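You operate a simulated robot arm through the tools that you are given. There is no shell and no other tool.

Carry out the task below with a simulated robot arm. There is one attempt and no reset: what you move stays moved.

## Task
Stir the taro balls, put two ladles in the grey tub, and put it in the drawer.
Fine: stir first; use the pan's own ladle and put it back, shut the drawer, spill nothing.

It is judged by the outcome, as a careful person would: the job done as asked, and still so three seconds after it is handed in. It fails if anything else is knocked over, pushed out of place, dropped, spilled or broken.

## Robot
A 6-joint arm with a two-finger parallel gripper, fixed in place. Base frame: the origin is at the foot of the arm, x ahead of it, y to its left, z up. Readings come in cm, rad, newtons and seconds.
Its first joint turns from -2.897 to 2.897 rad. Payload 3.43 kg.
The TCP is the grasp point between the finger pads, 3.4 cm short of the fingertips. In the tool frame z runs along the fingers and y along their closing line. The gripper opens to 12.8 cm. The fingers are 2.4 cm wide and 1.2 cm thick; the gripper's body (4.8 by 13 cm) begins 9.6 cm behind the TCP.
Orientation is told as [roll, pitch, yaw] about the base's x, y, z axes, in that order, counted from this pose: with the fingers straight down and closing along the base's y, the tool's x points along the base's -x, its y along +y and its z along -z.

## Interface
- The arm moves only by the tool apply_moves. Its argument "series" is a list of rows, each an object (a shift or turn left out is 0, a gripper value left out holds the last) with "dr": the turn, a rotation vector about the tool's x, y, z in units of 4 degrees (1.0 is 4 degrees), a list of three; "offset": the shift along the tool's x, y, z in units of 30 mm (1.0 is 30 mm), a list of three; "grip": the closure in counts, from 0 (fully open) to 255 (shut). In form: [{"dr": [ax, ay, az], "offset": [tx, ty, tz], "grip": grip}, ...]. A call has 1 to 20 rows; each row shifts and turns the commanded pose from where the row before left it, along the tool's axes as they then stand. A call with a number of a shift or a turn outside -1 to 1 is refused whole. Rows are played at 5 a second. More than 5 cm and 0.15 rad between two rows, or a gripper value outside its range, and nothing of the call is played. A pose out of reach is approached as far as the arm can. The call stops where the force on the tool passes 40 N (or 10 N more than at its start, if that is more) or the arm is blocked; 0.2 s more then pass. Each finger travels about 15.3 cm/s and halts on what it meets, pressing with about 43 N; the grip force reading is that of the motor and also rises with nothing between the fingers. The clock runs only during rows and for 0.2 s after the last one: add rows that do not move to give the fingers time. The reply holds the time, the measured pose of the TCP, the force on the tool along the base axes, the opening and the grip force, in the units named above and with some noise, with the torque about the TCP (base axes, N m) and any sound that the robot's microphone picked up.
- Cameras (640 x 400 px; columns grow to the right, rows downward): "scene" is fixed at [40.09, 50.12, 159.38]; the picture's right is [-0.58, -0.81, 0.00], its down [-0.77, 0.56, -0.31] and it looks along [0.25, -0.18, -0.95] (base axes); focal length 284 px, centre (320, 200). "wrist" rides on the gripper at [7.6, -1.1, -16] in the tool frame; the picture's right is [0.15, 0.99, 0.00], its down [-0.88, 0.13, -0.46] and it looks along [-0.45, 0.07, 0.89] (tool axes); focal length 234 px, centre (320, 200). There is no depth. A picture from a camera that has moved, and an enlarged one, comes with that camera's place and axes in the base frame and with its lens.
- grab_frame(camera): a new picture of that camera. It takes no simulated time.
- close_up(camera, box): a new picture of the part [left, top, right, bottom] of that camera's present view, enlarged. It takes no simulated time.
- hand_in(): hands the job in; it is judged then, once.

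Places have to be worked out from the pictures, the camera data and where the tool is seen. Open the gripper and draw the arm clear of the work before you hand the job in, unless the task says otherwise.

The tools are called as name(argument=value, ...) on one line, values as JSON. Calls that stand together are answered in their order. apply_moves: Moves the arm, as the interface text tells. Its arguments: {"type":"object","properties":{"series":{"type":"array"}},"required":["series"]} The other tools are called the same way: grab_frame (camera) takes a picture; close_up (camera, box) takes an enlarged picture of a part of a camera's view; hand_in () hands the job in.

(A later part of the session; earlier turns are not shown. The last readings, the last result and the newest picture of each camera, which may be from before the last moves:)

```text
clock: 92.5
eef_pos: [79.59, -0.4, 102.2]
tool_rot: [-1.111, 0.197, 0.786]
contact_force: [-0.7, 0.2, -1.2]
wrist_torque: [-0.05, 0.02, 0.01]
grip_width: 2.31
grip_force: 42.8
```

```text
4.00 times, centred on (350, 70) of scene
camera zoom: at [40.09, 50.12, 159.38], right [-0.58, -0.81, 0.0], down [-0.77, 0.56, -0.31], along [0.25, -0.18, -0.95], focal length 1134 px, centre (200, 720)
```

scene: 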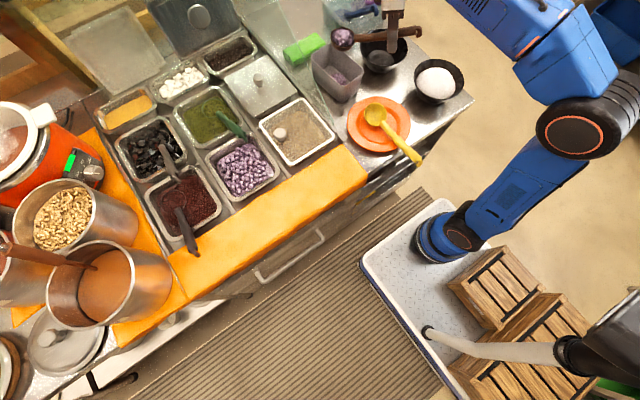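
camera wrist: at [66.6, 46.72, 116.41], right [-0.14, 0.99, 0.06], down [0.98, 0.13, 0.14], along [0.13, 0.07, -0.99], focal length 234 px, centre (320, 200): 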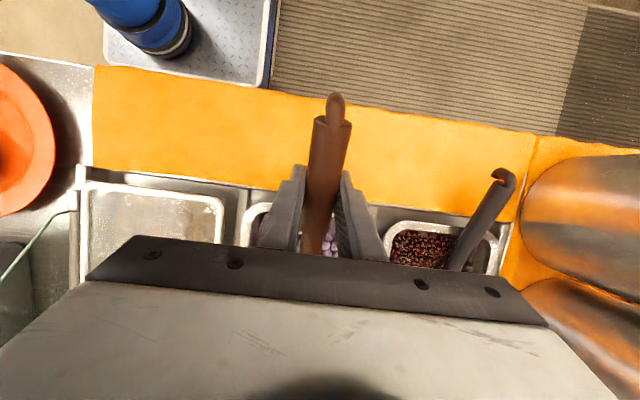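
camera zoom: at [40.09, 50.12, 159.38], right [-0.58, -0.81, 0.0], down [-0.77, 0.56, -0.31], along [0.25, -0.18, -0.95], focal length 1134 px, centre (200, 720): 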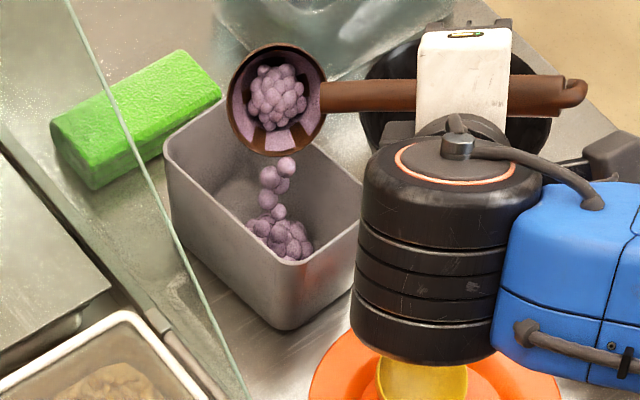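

Still pouring steadily and all landing in the tub. I continue to ~−92° and let it run out.

apply_moves(series=[{"offset": [-0.01, 0.012, -0.03], "dr": [1, 0, 0]}, {"offset": [-0.01, 0.01, -0.03], "dr": [1, 0, 0]}, {"offset": [-0.01, 0.008, -0.031], "dr": [1, 0, 0]}, {"offset": [-0.01, 0.006, -0.031], "dr": [1, 0, 0]}, {"offset": [-0.01, 0.004, -0.032], "dr": [1, 0, 0]}, {"dr": [1, 0, 0]}, {"dr": [1, 0, 0]}, {}, {}, {}])

close_up(camera="scene", box=[290, 20, 410, 120])

```text
clock: 94.7
eef_pos: [79.29, 0.16, 102.12]
tool_rot: [-1.6, 0.197, 0.786]
contact_force: [0.6, 0.4, -0.8]
wrist_torque: [-0.01, 0.05, 0.01]
grip_width: 2.32
grip_force: 43.0
```

```text
4.00 times, centred on (350, 70) of scene
camera zoom: at [40.09, 50.12, 159.38], right [-0.58, -0.81, 0.0], down [-0.77, 0.56, -0.31], along [0.25, -0.18, -0.95], focal length 1134 px, centre (200, 720)
```

zoom: 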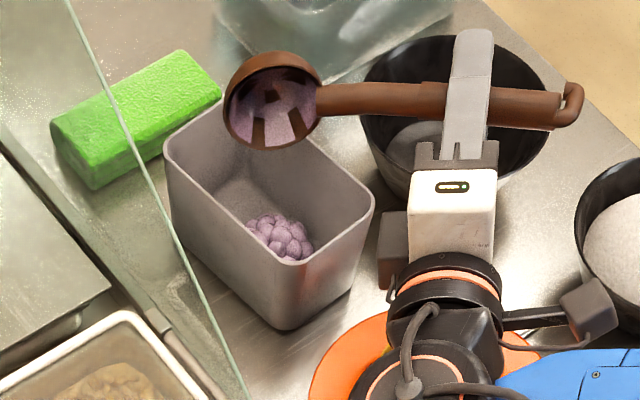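

The ladle is empty. I'll take a closer look at the tub contents and around it for spills.

close_up(camera="scene", box=[310, 40, 370, 90])

close_up(camera="scene", box=[320, 0, 480, 130])

grab_frame(camera="wrist")

```text
8.00 times, centred on (340, 65) of scene
camera zoom: at [40.09, 50.12, 159.38], right [-0.58, -0.81, 0.0], down [-0.77, 0.56, -0.31], along [0.25, -0.18, -0.95], focal length 2268 px, centre (160, 1280)
```

zoom: 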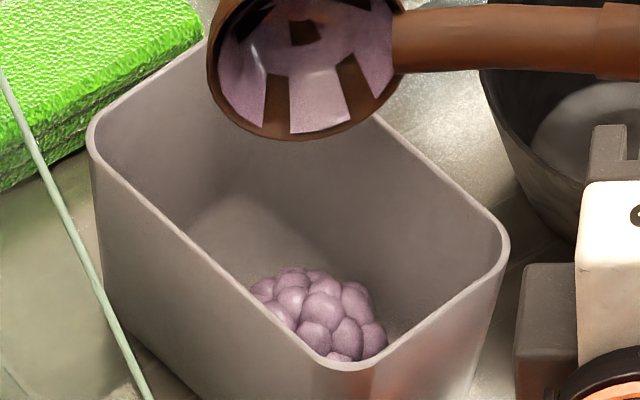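

```text
3.08 times, centred on (400, 65) of scene
camera zoom: at [40.09, 50.12, 159.38], right [-0.58, -0.81, 0.0], down [-0.77, 0.56, -0.31], along [0.25, -0.18, -0.95], focal length 872 px, centre (74, 615)
```

zoom: 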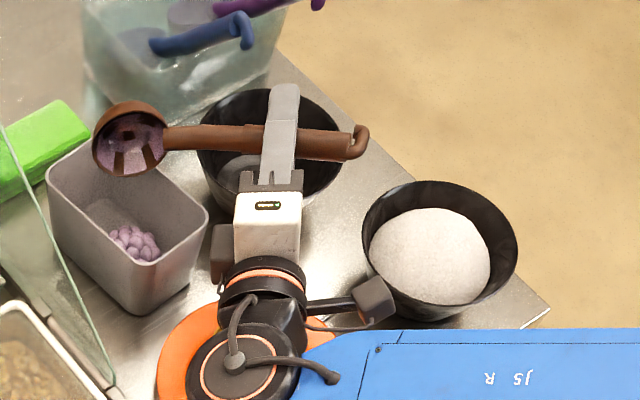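

```text
taken
camera wrist: at [62.89, 6.27, 104.27], right [-0.22, -0.26, -0.94], down [0.27, 0.91, -0.31], along [0.94, -0.32, -0.13], focal length 234 px, centre (320, 200)
```

wrist: 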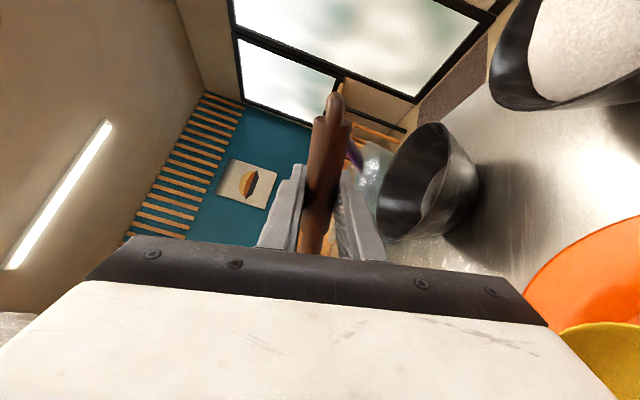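

No spills around the tub. I'll roll the ladle back upright in place over the tub.

apply_moves(series=[{"dr": [-1, 0, 0]}, {"dr": [-1, 0, 0]}, {"dr": [-1, 0, 0]}, {"dr": [-1, 0, 0]}, {"dr": [-1, 0, 0]}, {"dr": [-1, 0, 0]}, {"dr": [-1, 0, 0]}, {"dr": [-1, 0, 0]}, {"dr": [-1, 0, 0]}, {"dr": [-1, 0, 0]}, {"dr": [-1, 0, 0]}, {"dr": [-1, 0, 0]}, {"dr": [-1, 0, 0], "offset": [0, 0, -0.05]}, {"dr": [-1, 0, 0], "offset": [0, 0, -0.05]}, {"dr": [-1, 0, 0], "offset": [0, 0, -0.05]}, {"dr": [-1, 0, 0], "offset": [0, 0, -0.05]}, {"dr": [-1, 0, 0], "offset": [0, 0, -0.05]}, {"dr": [-1, 0, 0], "offset": [0, 0, -0.05]}, {"dr": [-1, 0, 0], "offset": [0, 0, -0.05]}, {"dr": [-1, 0, 0], "offset": [0, 0, -0.05]}])

apply_moves(series=[{"dr": [-1, 0, 0]}, {"dr": [-1, 0, 0]}, {"dr": [-0.9, 0, 0]}, {}])

close_up(camera="scene", box=[290, 20, 410, 120])

grab_frame(camera="wrist")

```text
clock: 98.9
eef_pos: [79.12, 0.69, 103.06]
tool_rot: [-0.202, 0.198, 0.785]
contact_force: [-1.1, -0.3, -0.3]
wrist_torque: [-0.02, 0.02, 0.01]
grip_width: 2.34
grip_force: 43.2
```

```text
clock: 99.9
eef_pos: [79.11, 0.74, 103.21]
tool_rot: [0.0, 0.197, 0.785]
contact_force: [0.5, -0.6, -0.4]
wrist_torque: [0.01, 0.03, 0.04]
grip_width: 2.29
grip_force: 42.9
```

```text
4.00 times, centred on (350, 70) of scene
camera zoom: at [40.09, 50.12, 159.38], right [-0.58, -0.81, 0.0], down [-0.77, 0.56, -0.31], along [0.25, -0.18, -0.95], focal length 1134 px, centre (200, 720)
```

zoom: 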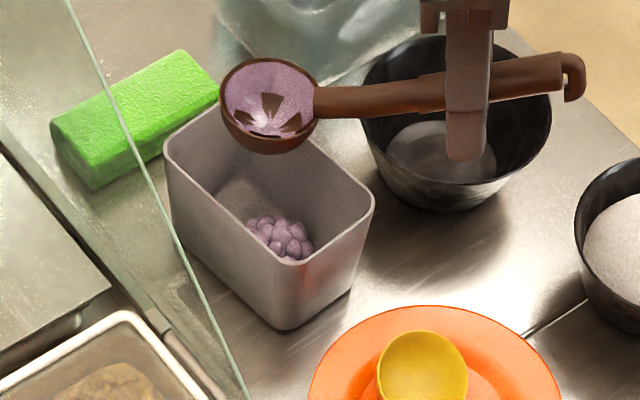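

```text
taken
camera wrist: at [76.9, -3.2, 120.3], right [-0.8, 0.6, 0.03], down [0.58, 0.77, 0.28], along [0.14, 0.24, -0.96], focal length 234 px, centre (320, 200)
```

wrist: 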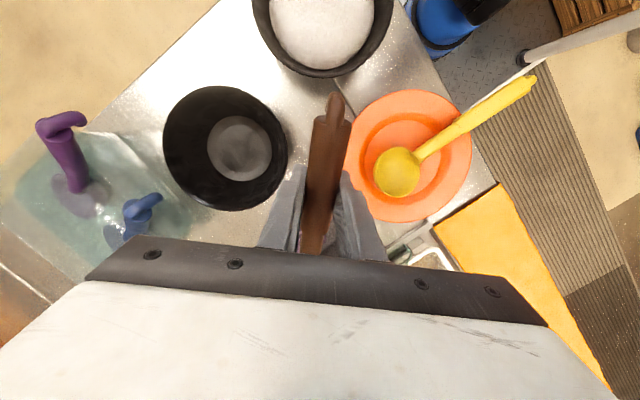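

Upright and empty. Returning toward the taro pan along the reverse path, un-yawing as I go.

apply_moves(series=[{"offset": [-0.003, 0.675, 0], "dr": [-0.184, 0, 0.919]}, {"offset": [0.04, 0.674, 0.008], "dr": [-0.184, 0, 0.919]}, {"offset": [0.083, 0.67, 0.017], "dr": [-0.184, 0, 0.919]}, {"offset": [0.126, 0.663, 0.025], "dr": [-0.184, 0, 0.919]}, {"offset": [0.168, 0.653, 0.034], "dr": [-0.184, 0, 0.919]}, {"offset": [0.209, 0.641, 0.042], "dr": [-0.184, 0, 0.919]}, {"offset": [0.25, 0.625, 0.05], "dr": [-0.184, 0, 0.919]}, {"offset": [0.29, 0.607, 0.058], "dr": [-0.184, 0, 0.919]}, {"offset": [0.328, 0.587, 0.066], "dr": [-0.184, 0, 0.919]}, {"offset": [0.365, 0.563, 0.073], "dr": [-0.184, 0, 0.919]}, {"offset": [0.4, 0.538, 0.08], "dr": [-0.184, 0, 0.919]}, {"offset": [0.434, 0.51, 0.087], "dr": [-0.184, 0, 0.919]}, {}])

grab_frame(camera="scene")

close_up(camera="scene", box=[190, 120, 300, 210])

close_up(camera="scene", box=[310, 30, 400, 130])

```text
clock: 102.7
eef_pos: [61.91, 17.97, 102.96]
tool_rot: [0.002, 0.197, 0.0]
contact_force: [-0.3, -0.2, -0.8]
wrist_torque: [0.02, 0.06, 0.02]
grip_width: 2.32
grip_force: 42.8
```

```text
taken
```

scene: 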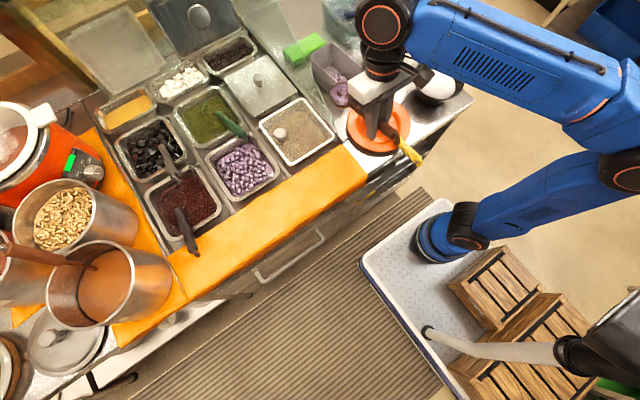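

```text
4.44 times, centred on (245, 165) of scene
camera zoom: at [40.09, 50.12, 159.38], right [-0.58, -0.81, 0.0], down [-0.77, 0.56, -0.31], along [0.25, -0.18, -0.95], focal length 1260 px, centre (653, 356)
```

zoom: 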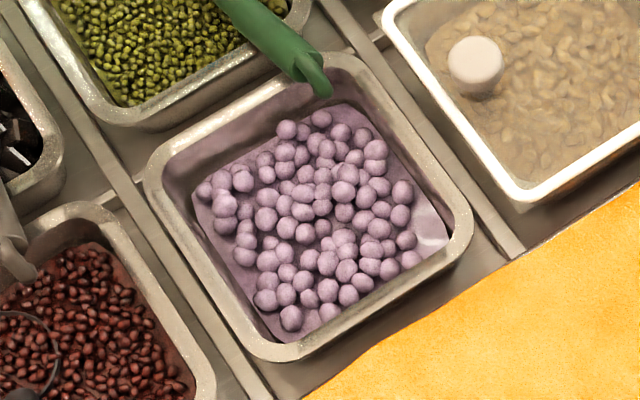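

```text
4.00 times, centred on (355, 80) of scene
camera zoom: at [40.09, 50.12, 159.38], right [-0.58, -0.81, 0.0], down [-0.77, 0.56, -0.31], along [0.25, -0.18, -0.95], focal length 1134 px, centre (180, 680)
```

zoom: 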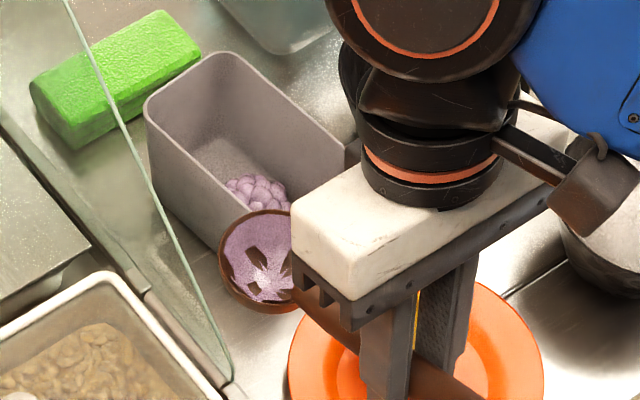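

Pan looks fine, but the green ladle of the neighbouring mung-bean pan may have shifted. I'll repeat the very first close-up framing to compare.

close_up(camera="scene", box=[180, 80, 340, 220])

close_up(camera="scene", box=[200, 90, 260, 150])

```text
2.86 times, centred on (260, 150) of scene
camera zoom: at [40.09, 50.12, 159.38], right [-0.58, -0.81, 0.0], down [-0.77, 0.56, -0.31], along [0.25, -0.18, -0.95], focal length 810 px, centre (491, 343)
```

zoom: 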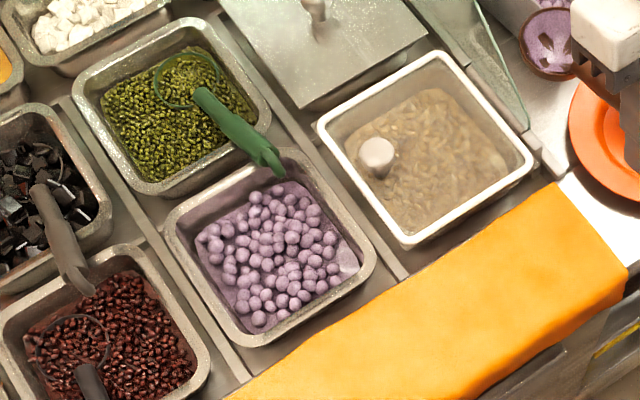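

```text
6.67 times, centred on (230, 120) of scene
camera zoom: at [40.09, 50.12, 159.38], right [-0.58, -0.81, 0.0], down [-0.77, 0.56, -0.31], along [0.25, -0.18, -0.95], focal length 1890 px, centre (920, 733)
```

zoom: 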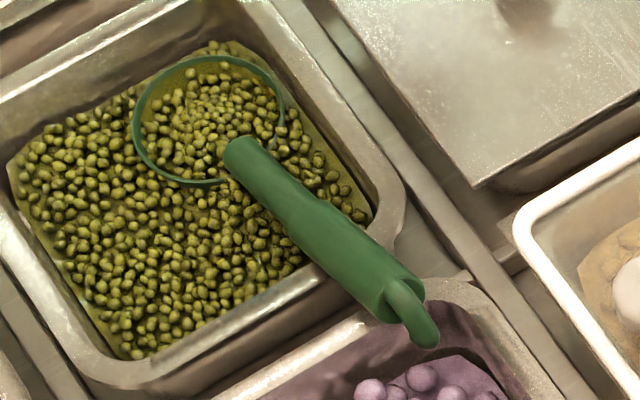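

The green ladle's tip was nudged ~2 cm toward −y during the second scoop; it still rests in its own pan and I'll set it straight afterwards. First, return the brown ladle: traverse to its line, restore its original tilt (tool pitch ≈ 17°), and come in over the pan.

apply_moves(series=[{"offset": [0, 0.6, 0]}, {"offset": [0, 0.9, 0]}, {"offset": [0, 0.9, 0]}, {"offset": [0, 0.9, 0]}, {"offset": [0, 0.9, 0]}, {"offset": [0, 0.9, 0]}, {"offset": [0, 0.9, 0]}, {"offset": [0, 0.9, 0]}, {"offset": [0, 0.9, 0]}, {"offset": [0, 0.9, 0]}, {"offset": [0, 0.9, 0]}, {"offset": [0, 0.8, 0]}, {"offset": [0, 0.4, 0]}, {"dr": [0, 0.68, 0]}, {"dr": [0, 0.68, 0]}, {"offset": [-0.51, 0, 0.369]}, {"offset": [-0.51, 0, 0.369]}, {"offset": [-0.51, 0, 0.369]}, {"offset": [-0.51, 0, 0.369]}, {}])

grab_frame(camera="wrist")

close_up(camera="scene", box=[180, 100, 320, 220])

```text
clock: 106.9
eef_pos: [66.62, 50.38, 97.1]
tool_rot: [0.003, 0.293, -0.001]
contact_force: [-0.6, -0.1, -1.1]
wrist_torque: [0.0, 0.04, -0.01]
grip_width: 2.33
grip_force: 42.6
```

```text
taken
camera wrist: at [64.07, 49.19, 114.56], right [-0.14, 0.99, 0.04], down [0.97, 0.13, 0.18], along [0.18, 0.07, -0.98], focal length 234 px, centre (320, 200)
```

wrist: 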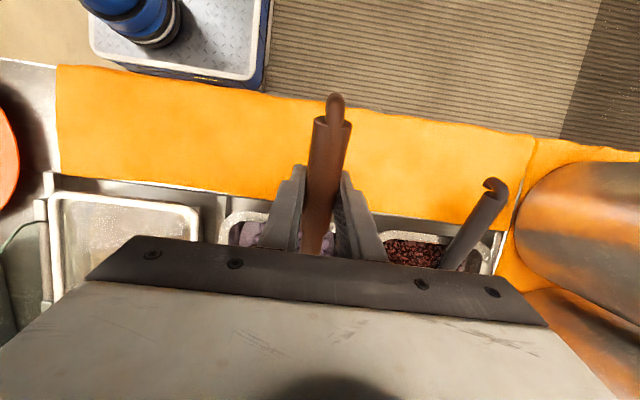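

```text
3.33 times, centred on (250, 160) of scene
camera zoom: at [40.09, 50.12, 159.38], right [-0.58, -0.81, 0.0], down [-0.77, 0.56, -0.31], along [0.25, -0.18, -0.95], focal length 945 px, centre (553, 333)
```

zoom: 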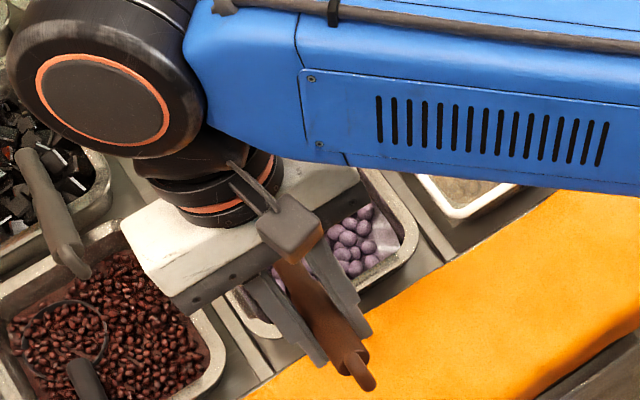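

Now over the pan. I'll move the bowl forward above the balls, then lower it vertically toward its original spot.

apply_moves(series=[{"offset": [-0.346, 0, 0.166]}, {"offset": [-0.346, 0, 0.166]}, {"offset": [-0.346, 0, 0.166]}, {"offset": [-0.346, 0, 0.166]}, {"offset": [-0.09, 0, 0.187]}, {"offset": [-0.09, 0, 0.187]}, {"offset": [-0.09, 0, 0.187]}, {"offset": [-0.09, 0, 0.187]}, {}])

```text
clock: 108.9
eef_pos: [70.42, 50.38, 91.42]
tool_rot: [0.002, 0.292, -0.002]
contact_force: [-0.5, 0.2, -1.0]
wrist_torque: [-0.02, 0.05, -0.03]
grip_width: 2.31
grip_force: 43.1
```

No contact yet; lowering the last ~1.8 cm in small steps.

apply_moves(series=[{"offset": [-0.059, 0, 0.139]}, {"offset": [-0.059, 0, 0.139]}, {"offset": [-0.059, 0, 0.139]}, {}])

close_up(camera="wrist", box=[220, 90, 420, 280])

```text
clock: 109.9
eef_pos: [70.65, 50.41, 90.05]
tool_rot: [-0.001, 0.293, -0.002]
contact_force: [0.2, -0.6, -1.0]
wrist_torque: [0.02, 0.04, 0.0]
grip_width: 2.34
grip_force: 42.1
```

```text
2.11 times, centred on (320, 185) of wrist
camera zoom: at [68.05, 49.21, 107.6], right [-0.14, 0.99, 0.04], down [0.97, 0.13, 0.18], along [0.18, 0.07, -0.98], focal length 493 px, centre (320, 232)
```

zoom: 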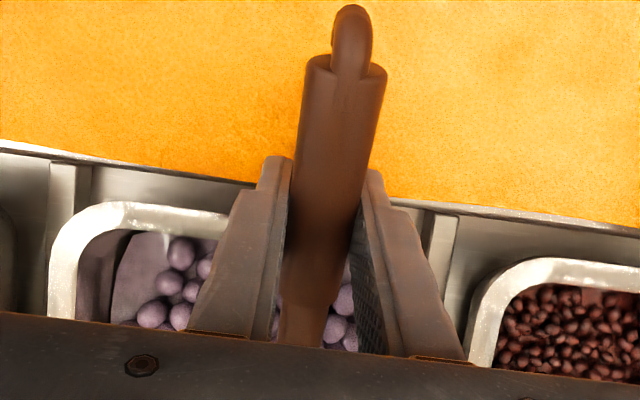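

Still no contact at Z = 90.05. I'll check the tail of the handle in the scene view versus its original place.

close_up(camera="scene", box=[200, 130, 290, 220])

```text
4.44 times, centred on (245, 175) of scene
camera zoom: at [40.09, 50.12, 159.38], right [-0.58, -0.81, 0.0], down [-0.77, 0.56, -0.31], along [0.25, -0.18, -0.95], focal length 1260 px, centre (653, 311)
```

zoom: 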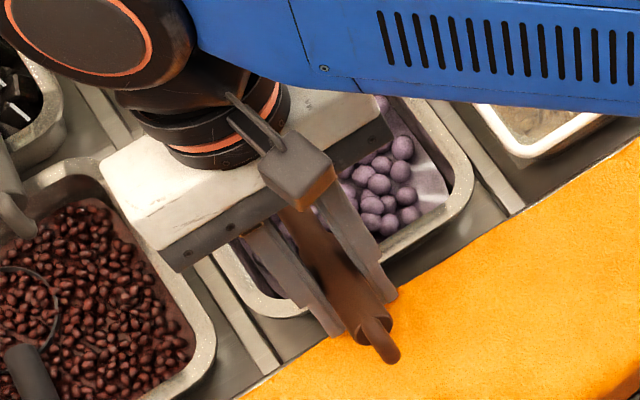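

Within ~0.6 cm of its original place. Lower another 0.5 cm gently.

apply_moves(series=[{"offset": [-0.024, 0, 0.08]}, {"offset": [-0.024, 0, 0.08]}, {}])

```text
clock: 110.7
eef_pos: [70.49, 50.38, 89.75]
tool_rot: [0.002, 0.292, 0.0]
contact_force: [0.2, 0.3, -1.3]
wrist_torque: [0.0, 0.04, -0.07]
grip_width: 2.32
grip_force: 43.6
```

apply_moves(series=[{"offset": [-0.02, 0, 0.06]}, {"offset": [-0.02, 0, 0.06]}, {}])

```text
clock: 111.5
eef_pos: [70.56, 50.47, 89.22]
tool_rot: [0.001, 0.292, -0.001]
contact_force: [0.1, 0.2, -1.6]
wrist_torque: [0.01, 0.03, 0.01]
grip_width: 2.34
grip_force: 42.7
```

The ladle is at its rest height; any remaining drop is only a few millimetres. I'll open the fingers gradually to let it settle on the rim.

apply_moves(series=[{"grip": 205}, {"grip": 198}, {"grip": 190}, {"grip": 170}, {"grip": 145}, {}, {}])

close_up(camera="wrist", box=[220, 90, 420, 280])

close_up(camera="scene", box=[200, 130, 290, 220])

```text
clock: 113.1
eef_pos: [70.64, 50.49, 89.29]
tool_rot: [0.002, 0.291, -0.002]
contact_force: [-0.4, 0.2, -0.3]
wrist_torque: [0.02, 0.03, 0.0]
grip_width: 5.51
grip_force: 0.0
```

```text
2.11 times, centred on (320, 185) of wrist
camera zoom: at [67.99, 49.24, 106.74], right [-0.14, 0.99, 0.04], down [0.97, 0.13, 0.18], along [0.18, 0.07, -0.98], focal length 493 px, centre (320, 232)
```

zoom: 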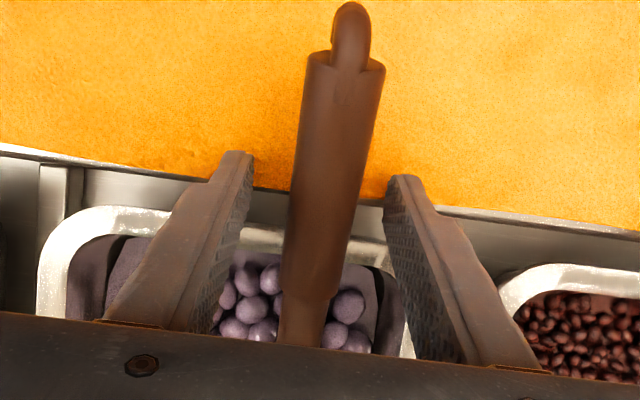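

```text
4.44 times, centred on (245, 175) of scene
camera zoom: at [40.09, 50.12, 159.38], right [-0.58, -0.81, 0.0], down [-0.77, 0.56, -0.31], along [0.25, -0.18, -0.95], focal length 1260 px, centre (653, 311)
```

zoom: 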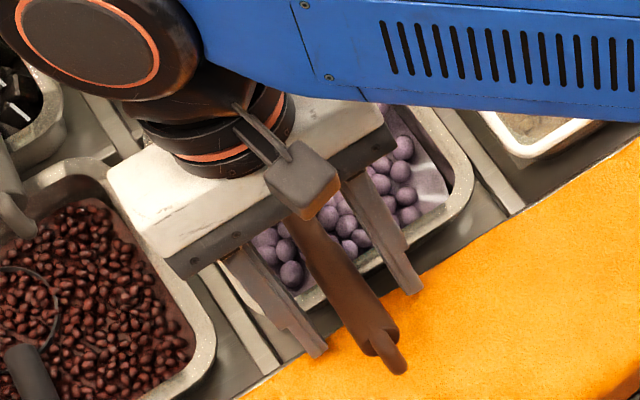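

The ladle settled almost exactly where it started. Withdrawing straight up.

apply_moves(series=[{"offset": [0.09, 0, -0.3]}, {"offset": [0.144, 0, -0.479]}, {"offset": [0.144, 0, -0.479]}, {"offset": [0.144, 0, -0.479]}, {"dr": [0, -1, 0], "offset": [0.2, -0.3, -0.4]}, {"dr": [0, -1, 0], "offset": [0.5, -0.6, -0.3]}, {"dr": [0, -1, 0], "offset": [0.6, -0.9, -0.1]}, {"dr": [0, -1, 0], "offset": [0.6, -1, 0]}, {"dr": [0, -0.17, 0], "offset": [0.6, -1, 0]}, {"offset": [0.3, -1, 0]}, {"offset": [0, -1, 0]}, {"offset": [0, -1, 0]}, {}])

grab_frame(camera="scene")

close_up(camera="scene", box=[180, 80, 340, 220])

```text
clock: 115.9
eef_pos: [62.83, 29.69, 97.92]
tool_rot: [0.003, 0.0, -0.001]
contact_force: [0.1, 0.4, -0.2]
wrist_torque: [0.02, -0.02, -0.02]
grip_width: 5.53
grip_force: 0.0
```

```text
taken
```

scene: 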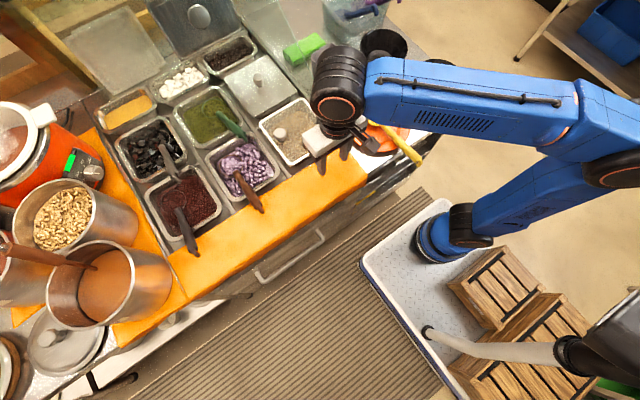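

```text
2.86 times, centred on (260, 150) of scene
camera zoom: at [40.09, 50.12, 159.38], right [-0.58, -0.81, 0.0], down [-0.77, 0.56, -0.31], along [0.25, -0.18, -0.95], focal length 810 px, centre (491, 343)
```

zoom: 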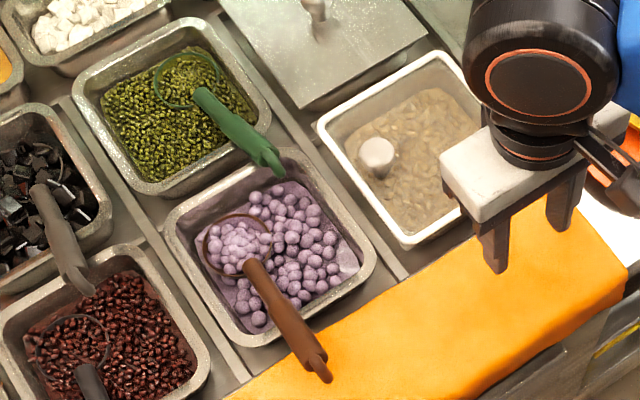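

The brown ladle is back in its original place with the handle on the rim. Now I'll set the green ladle straight: its handle swung ~2.3 cm toward −y at the tip (now ≈ (86, 43, 88)). With closed fingers pitched forward for reach, I approach on its −y side, staying high for now.

apply_moves(series=[{"grip": 255, "dr": [0, -1, 0]}, {"dr": [0, -1, 0]}, {"dr": [0, -1, 0]}, {"dr": [0, -1, 0]}, {"dr": [0, -1, 0]}, {"offset": [-0.782, 0.33, 0.3]}, {"offset": [-0.782, 0.33, 0.3]}, {"offset": [-0.782, 0.33, 0.3]}, {"offset": [-0.782, 0.33, 0.3]}, {"offset": [-0.782, 0.33, 0.3]}, {"offset": [-0.782, 0.33, 0.3]}, {"offset": [-0.782, 0.33, 0.3]}, {"offset": [-0.782, 0.33, 0.3]}, {"offset": [-0.782, 0.33, 0.3]}, {}])

grab_frame(camera="wrist")

grab_frame(camera="scene")

```text
clock: 119.1
eef_pos: [85.54, 38.87, 97.67]
tool_rot: [0.002, -0.347, -0.002]
contact_force: [-0.1, 0.9, -0.4]
wrist_torque: [-0.03, 0.0, 0.02]
grip_width: 0.01
grip_force: 33.0
```

```text
taken
camera wrist: at [73.04, 37.69, 110.06], right [-0.14, 0.99, -0.05], down [0.67, 0.13, 0.73], along [0.73, 0.07, -0.68], focal length 234 px, centre (320, 200)
```

wrist: 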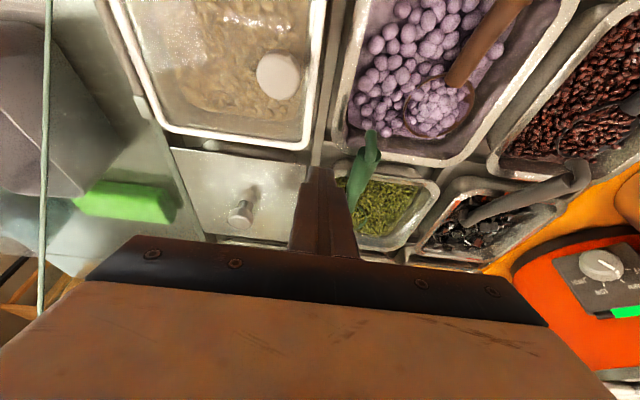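

```text
taken
```

scene: 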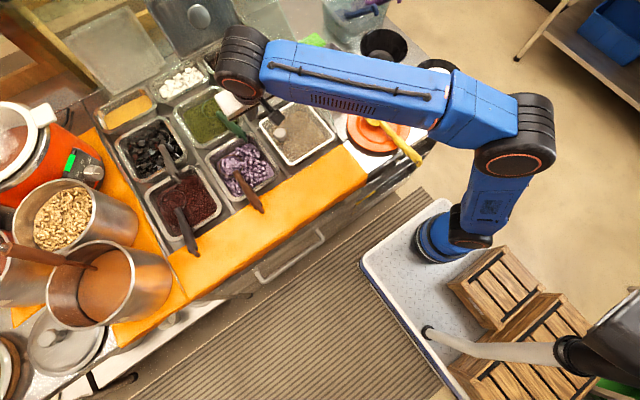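

close_up(camera="wrist", box=[250, 90, 450, 260])

close_up(camera="scene", box=[190, 70, 310, 170])

```text
2.35 times, centred on (350, 175) of wrist
camera zoom: at [73.04, 37.69, 110.06], right [-0.14, 0.99, -0.05], down [0.67, 0.13, 0.73], along [0.73, 0.07, -0.68], focal length 551 px, centre (249, 259)
```

zoom: 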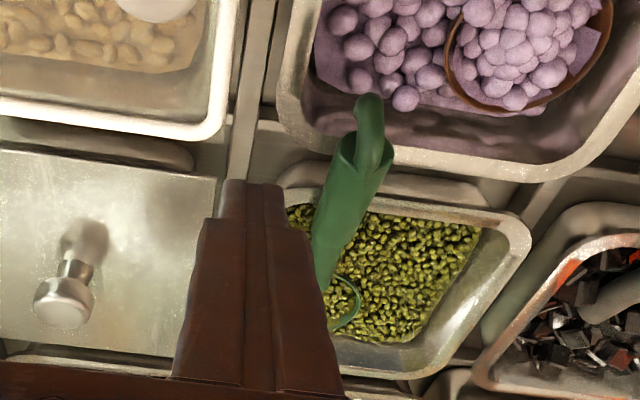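

```text
4.00 times, centred on (250, 120) of scene
camera zoom: at [40.09, 50.12, 159.38], right [-0.58, -0.81, 0.0], down [-0.77, 0.56, -0.31], along [0.25, -0.18, -0.95], focal length 1134 px, centre (600, 520)
```

zoom: 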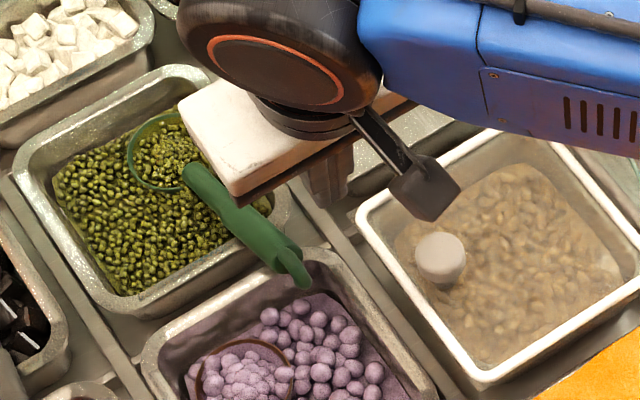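

The green handle's end is actually higher: ≈ (85.2, 43.1, 92.5), hook tip z ≈ 90. I lower the closed fingertips to z ≈ 90 beside it (they're at y 38.9, clear of it).

apply_moves(series=[{"offset": [0.09, 0, 0.355]}, {"offset": [0.09, 0, 0.355]}, {"offset": [0.09, 0, 0.355]}, {"offset": [0.09, 0, 0.355]}, {"offset": [0, 0.25, 0]}, {"offset": [0, 0.25, 0]}, {}])

close_up(camera="wrist", box=[250, 90, 450, 260])

close_up(camera="scene", box=[190, 70, 310, 170])

```text
clock: 120.7
eef_pos: [85.84, 40.29, 93.16]
tool_rot: [0.001, -0.346, -0.001]
contact_force: [-0.9, -0.4, -1.4]
wrist_torque: [0.03, 0.0, 0.01]
grip_width: 0.0
grip_force: 33.6
```

```text
2.35 times, centred on (350, 175) of wrist
camera zoom: at [73.37, 39.19, 105.65], right [-0.14, 0.99, -0.05], down [0.67, 0.13, 0.73], along [0.73, 0.07, -0.68], focal length 551 px, centre (249, 259)
```

zoom: 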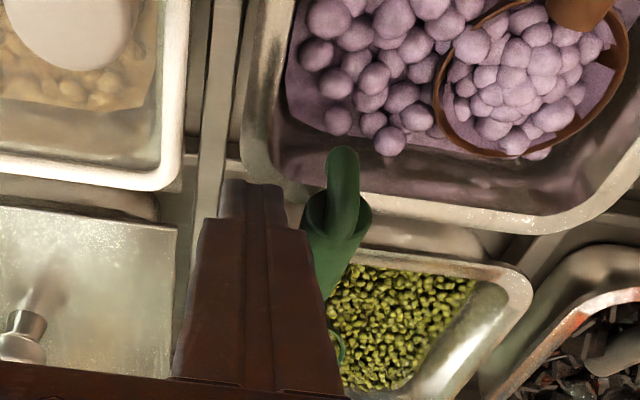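

```text
4.00 times, centred on (250, 120) of scene
camera zoom: at [40.09, 50.12, 159.38], right [-0.58, -0.81, 0.0], down [-0.77, 0.56, -0.31], along [0.25, -0.18, -0.95], focal length 1134 px, centre (600, 520)
```

zoom: 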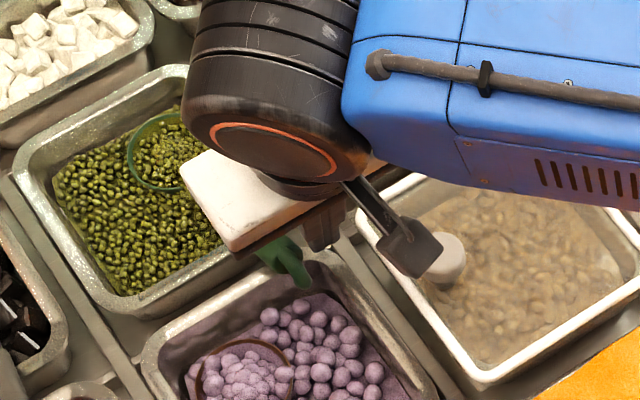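

Fingers are just beside the handle. Pushing gently in +y in 4 mm steps.

apply_moves(series=[{"offset": [0, 0.13, 0]}, {"offset": [0, 0.13, 0]}, {"offset": [0, 0.13, 0]}, {"offset": [0, 0.13, 0]}, {}])

close_up(camera="scene", box=[190, 70, 310, 170])

close_up(camera="wrist", box=[250, 90, 450, 260])

```text
clock: 121.9
eef_pos: [85.93, 41.93, 93.24]
tool_rot: [0.002, -0.35, -0.004]
contact_force: [-0.1, -0.3, -0.2]
wrist_torque: [-0.01, 0.0, 0.01]
grip_width: 0.0
grip_force: 32.9
```

```text
4.00 times, centred on (250, 120) of scene
camera zoom: at [40.09, 50.12, 159.38], right [-0.58, -0.81, 0.0], down [-0.77, 0.56, -0.31], along [0.25, -0.18, -0.95], focal length 1134 px, centre (600, 520)
```

zoom: 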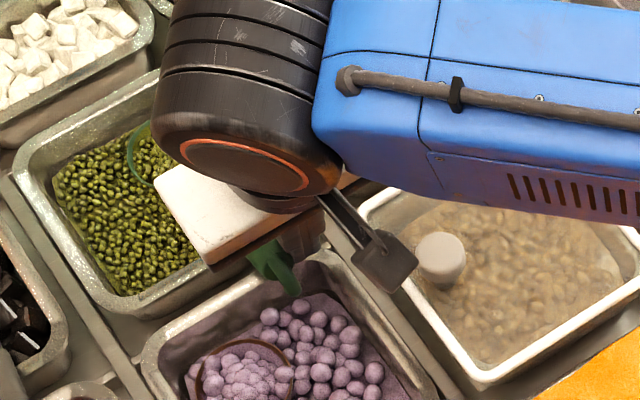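

```text
2.35 times, centred on (350, 175) of wrist
camera zoom: at [73.44, 40.7, 105.66], right [-0.14, 0.99, -0.05], down [0.67, 0.13, 0.73], along [0.73, 0.07, -0.68], focal length 551 px, centre (249, 259)
```

zoom: 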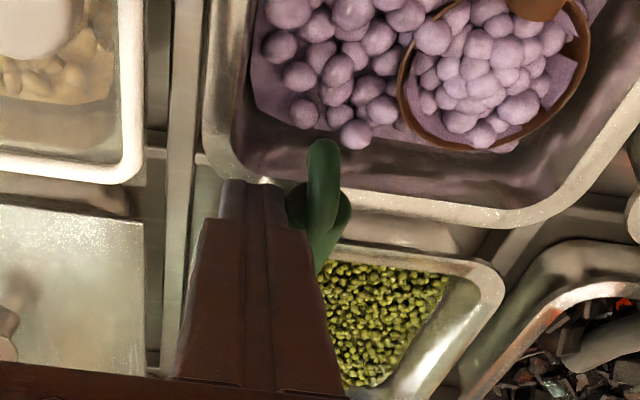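

It is moving back smoothly (tip now ~1.3 cm short of its original place). Continue a little further.

apply_moves(series=[{"offset": [0, 0.13, 0]}, {"offset": [0, 0.13, 0]}, {"offset": [0, 0.13, 0]}, {}])

close_up(camera="scene", box=[190, 70, 310, 170])

```text
clock: 122.9
eef_pos: [85.98, 43.03, 93.17]
tool_rot: [0.002, -0.348, -0.001]
contact_force: [-0.3, 0.7, -0.5]
wrist_torque: [0.0, 0.0, -0.02]
grip_width: 0.01
grip_force: 33.0
```

```text
4.00 times, centred on (250, 120) of scene
camera zoom: at [40.09, 50.12, 159.38], right [-0.58, -0.81, 0.0], down [-0.77, 0.56, -0.31], along [0.25, -0.18, -0.95], focal length 1134 px, centre (600, 520)
```

zoom: 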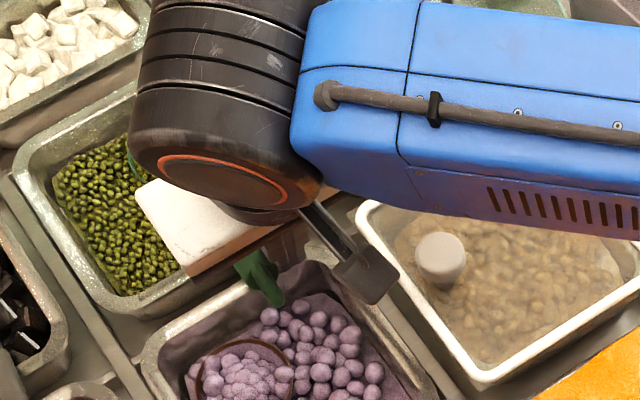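

The green ladle's tip is back at its original spot. Backing off sideways, then up and away, and checking.

apply_moves(series=[{"offset": [0, -0.5, 0]}, {"offset": [0, -0.6, 0]}, {"offset": [-0.2, -0.2, -0.6]}, {"offset": [-0.2, 0, -0.6]}, {"offset": [-0.1, 0, -0.6]}, {"offset": [0.7, -0.3, -0.26]}, {"offset": [0.9, -0.3, -0.33]}, {"offset": [0.9, -0.3, -0.33]}, {"offset": [0.9, -0.3, -0.33]}, {"offset": [0.9, -0.3, -0.33]}, {"offset": [0.9, 0, -0.33]}, {"offset": [0.9, 0, -0.33]}, {"offset": [0.9, 0, -0.33]}, {"offset": [0.9, 0, -0.33]}, {"offset": [0.9, 0, -0.33]}, {}])

grab_frame(camera="scene")

close_up(camera="scene", box=[180, 80, 340, 220])

close_up(camera="scene", box=[280, 20, 480, 180])

```text
clock: 126.3
eef_pos: [57.31, 34.73, 98.96]
tool_rot: [-0.001, -0.347, 0.0]
contact_force: [-1.1, 0.3, 1.0]
wrist_torque: [0.0, -0.02, -0.02]
grip_width: 0.01
grip_force: 32.7
```

```text
taken
```

scene: 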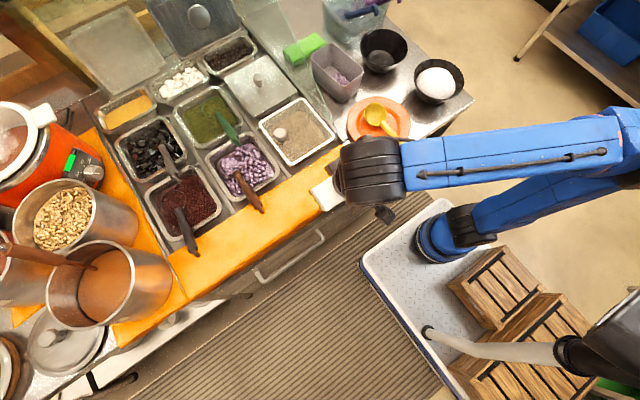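

```text
2.86 times, centred on (260, 150) of scene
camera zoom: at [40.09, 50.12, 159.38], right [-0.58, -0.81, 0.0], down [-0.77, 0.56, -0.31], along [0.25, -0.18, -0.95], focal length 810 px, centre (491, 343)
```

zoom: 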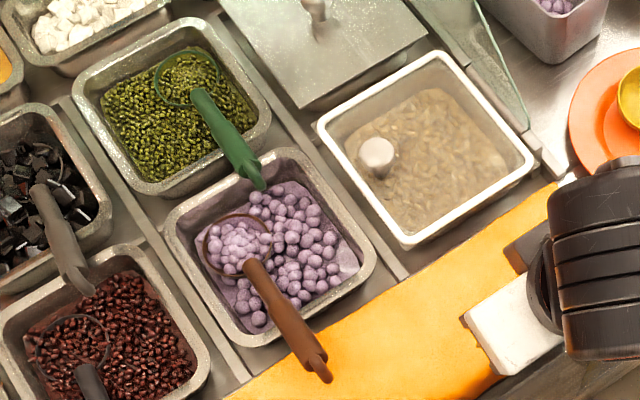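

```text
2.50 times, centred on (380, 100) of scene
camera zoom: at [40.09, 50.12, 159.38], right [-0.58, -0.81, 0.0], down [-0.77, 0.56, -0.31], along [0.25, -0.18, -0.95], focal length 709 px, centre (170, 450)
```

zoom: 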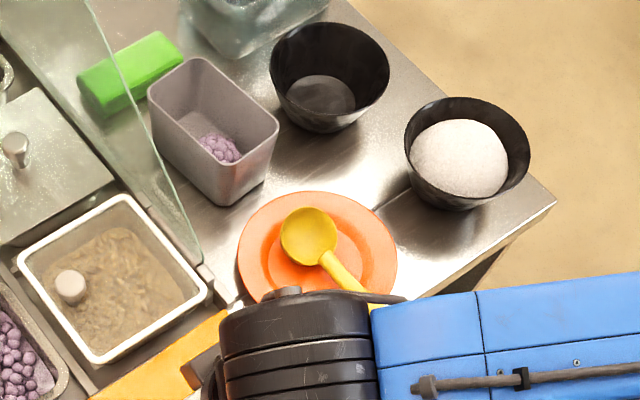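

Everything on the counter is back in place and the tub holds two ladlefuls. Now the drawer: I move in front of the counter, lower, to look at the handle again from close by.

apply_moves(series=[{"offset": [0.76, 0.83, 0.256]}, {"offset": [0.76, 0.83, 0.256]}, {"offset": [0.76, 0.83, 0.256]}, {"offset": [0.76, 0.83, 0.256]}, {"offset": [0.76, 0.83, 0.256]}, {"offset": [0.76, 0.83, 0.256]}, {"offset": [0.76, 0.83, 0.256]}, {"offset": [0.76, 0.83, 0.256]}, {}])

grab_frame(camera="wrist")

grab_frame(camera="scene")

```text
clock: 128.3
eef_pos: [42.32, 54.6, 86.73]
tool_rot: [0.001, -0.347, -0.002]
contact_force: [-0.1, 0.5, 0.6]
wrist_torque: [0.01, 0.01, -0.02]
grip_width: 0.0
grip_force: 33.4
```

```text
taken
camera wrist: at [29.76, 53.45, 99.16], right [-0.14, 0.99, -0.05], down [0.67, 0.13, 0.73], along [0.73, 0.07, -0.68], focal length 234 px, centre (320, 200)
```

wrist: 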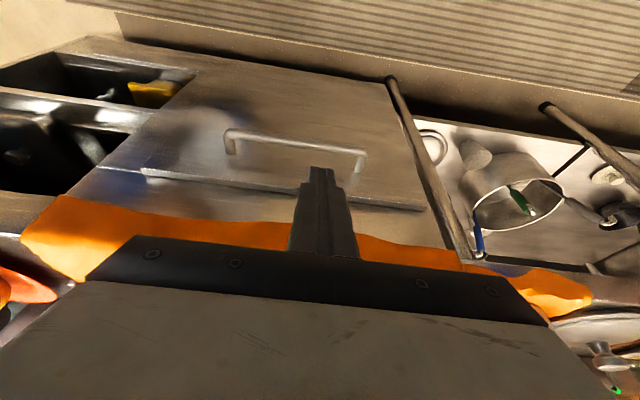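

```text
taken
```

scene: 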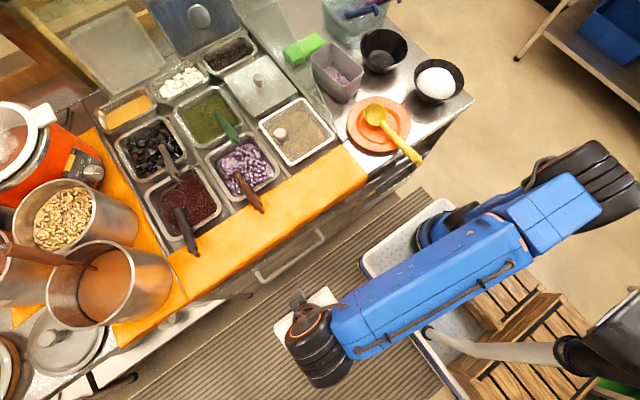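

close_up(camera="wrist", box=[120, 100, 460, 240])

close_up(camera="scene", box=[220, 200, 360, 300])

```text
1.88 times, centred on (290, 170) of wrist
camera zoom: at [29.76, 53.45, 99.16], right [-0.14, 0.99, -0.05], down [0.67, 0.13, 0.73], along [0.73, 0.07, -0.68], focal length 441 px, centre (376, 256)
```

zoom: 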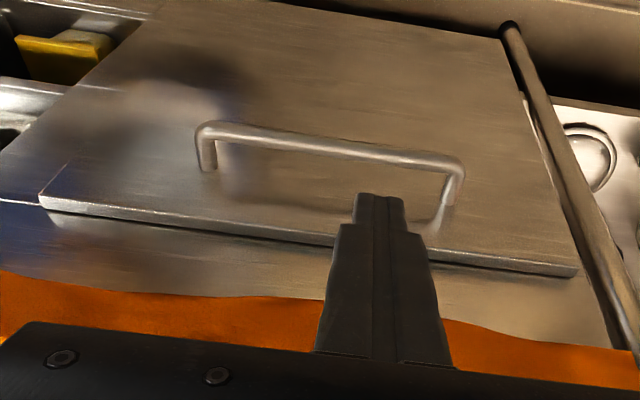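

```text
4.00 times, centred on (290, 250) of scene
camera zoom: at [40.09, 50.12, 159.38], right [-0.58, -0.81, 0.0], down [-0.77, 0.56, -0.31], along [0.25, -0.18, -0.95], focal length 1134 px, centre (440, 0)
```

zoom: 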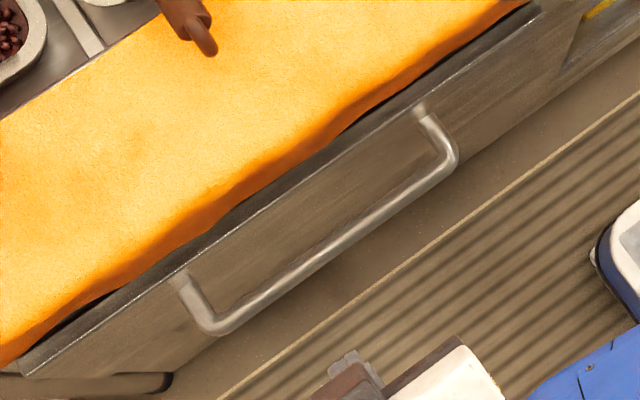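

The bar is at x ≈ 53.1, z ≈ 64.6 (radius ~0.8), the drawer face at x ≈ 57.8. I'll position the closed fingers just above the gap behind the bar, ready to slide in along the tool axis.

apply_moves(series=[{"offset": [-0.267, 0.078, 0.86]}, {"offset": [-0.267, 0.078, 0.86]}, {"offset": [-0.267, 0.078, 0.86]}, {"offset": [-0.267, 0.078, 0.86]}, {"offset": [-0.267, 0.078, 0.86]}, {"offset": [-0.267, 0.078, 0.86]}, {}])

grab_frame(camera="wrist")

close_up(camera="scene", box=[220, 200, 360, 300])

```text
clock: 129.9
eef_pos: [52.17, 55.91, 74.03]
tool_rot: [0.0, -0.348, -0.001]
contact_force: [0.0, -0.3, 0.0]
wrist_torque: [-0.02, -0.03, -0.01]
grip_width: 0.0
grip_force: 33.0
```

```text
taken
camera wrist: at [39.59, 54.7, 86.38], right [-0.14, 0.99, -0.05], down [0.67, 0.13, 0.73], along [0.73, 0.07, -0.68], focal length 234 px, centre (320, 200)
```

wrist: 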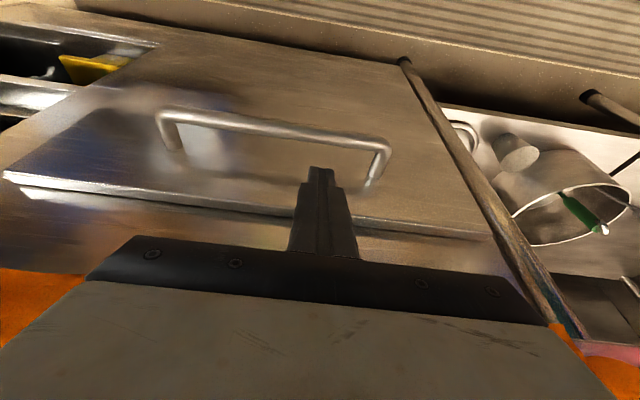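

```text
4.00 times, centred on (290, 250) of scene
camera zoom: at [40.09, 50.12, 159.38], right [-0.58, -0.81, 0.0], down [-0.77, 0.56, -0.31], along [0.25, -0.18, -0.95], focal length 1134 px, centre (440, 0)
```

zoom: 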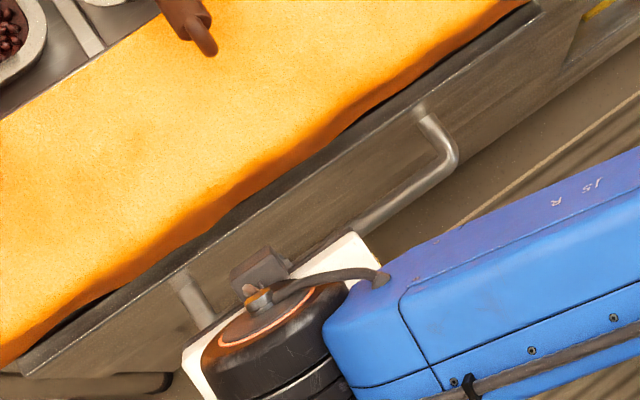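

Bar position confirmed again (x ≈ 53.2 at z 64.6). Sliding the fingers in behind it along the tool axis.

apply_moves(series=[{"offset": [0, 0, 0.5]}, {"offset": [0, 0, 0.5]}, {"offset": [0, 0, 0.5]}, {"offset": [0, 0, 0.5]}, {"offset": [0, 0, 0.5]}, {"offset": [0, 0, 0.25]}, {}])

grab_frame(camera="wrist")

```text
clock: 131.5
eef_pos: [54.93, 56.03, 66.19]
tool_rot: [0.001, -0.348, -0.001]
contact_force: [-0.5, -0.6, -0.3]
wrist_torque: [-0.01, 0.03, 0.02]
grip_width: 0.01
grip_force: 32.9
```

```text
taken
camera wrist: at [42.41, 54.86, 78.65], right [-0.14, 0.99, -0.05], down [0.67, 0.13, 0.73], along [0.73, 0.07, -0.68], focal length 234 px, centre (320, 200)
```

wrist: 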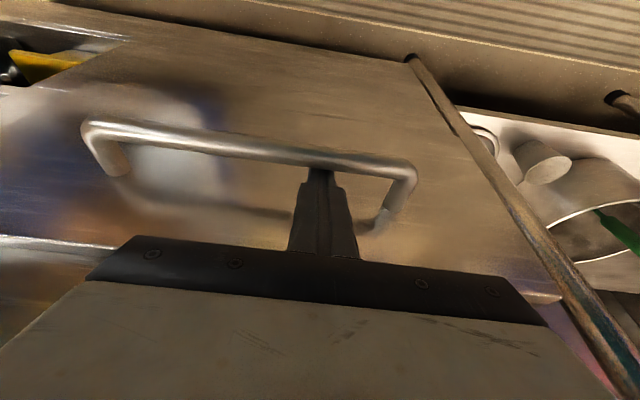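

The fingertips are behind the bar with no contact. Pulling the drawer toward the arm (−x), slowly at first.

apply_moves(series=[{"offset": [0.313, 0, -0.114]}, {"offset": [0.313, 0, -0.114]}, {"offset": [0.313, 0, -0.114]}, {"offset": [0.313, 0, -0.114]}, {"offset": [0.313, 0, -0.114]}, {}])

grab_frame(camera="wrist")

grab_frame(camera="scene")

```text
clock: 132.9
eef_pos: [49.82, 56.07, 66.24]
tool_rot: [-0.001, -0.348, -0.002]
contact_force: [0.1, 0.2, -0.3]
wrist_torque: [0.04, 0.01, 0.03]
grip_width: 0.0
grip_force: 32.6
```

```text
taken
camera wrist: at [37.44, 54.89, 78.66], right [-0.14, 0.99, -0.05], down [0.67, 0.13, 0.73], along [0.73, 0.07, -0.68], focal length 234 px, centre (320, 200)
```

wrist: 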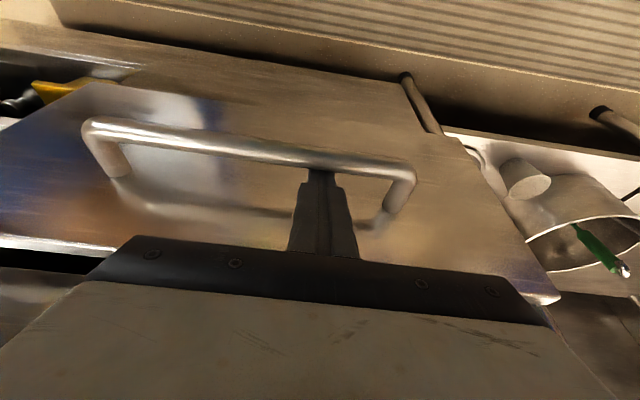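

```text
taken
```

scene: 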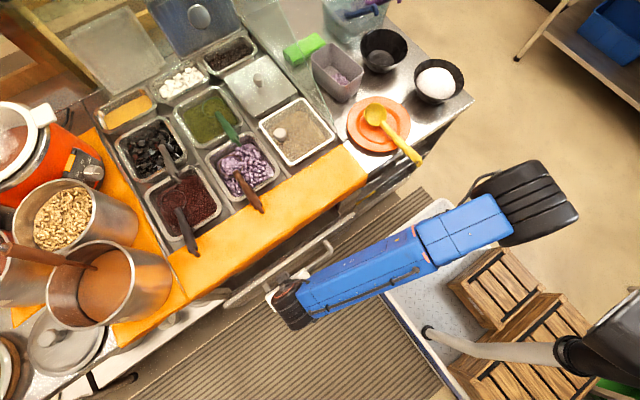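

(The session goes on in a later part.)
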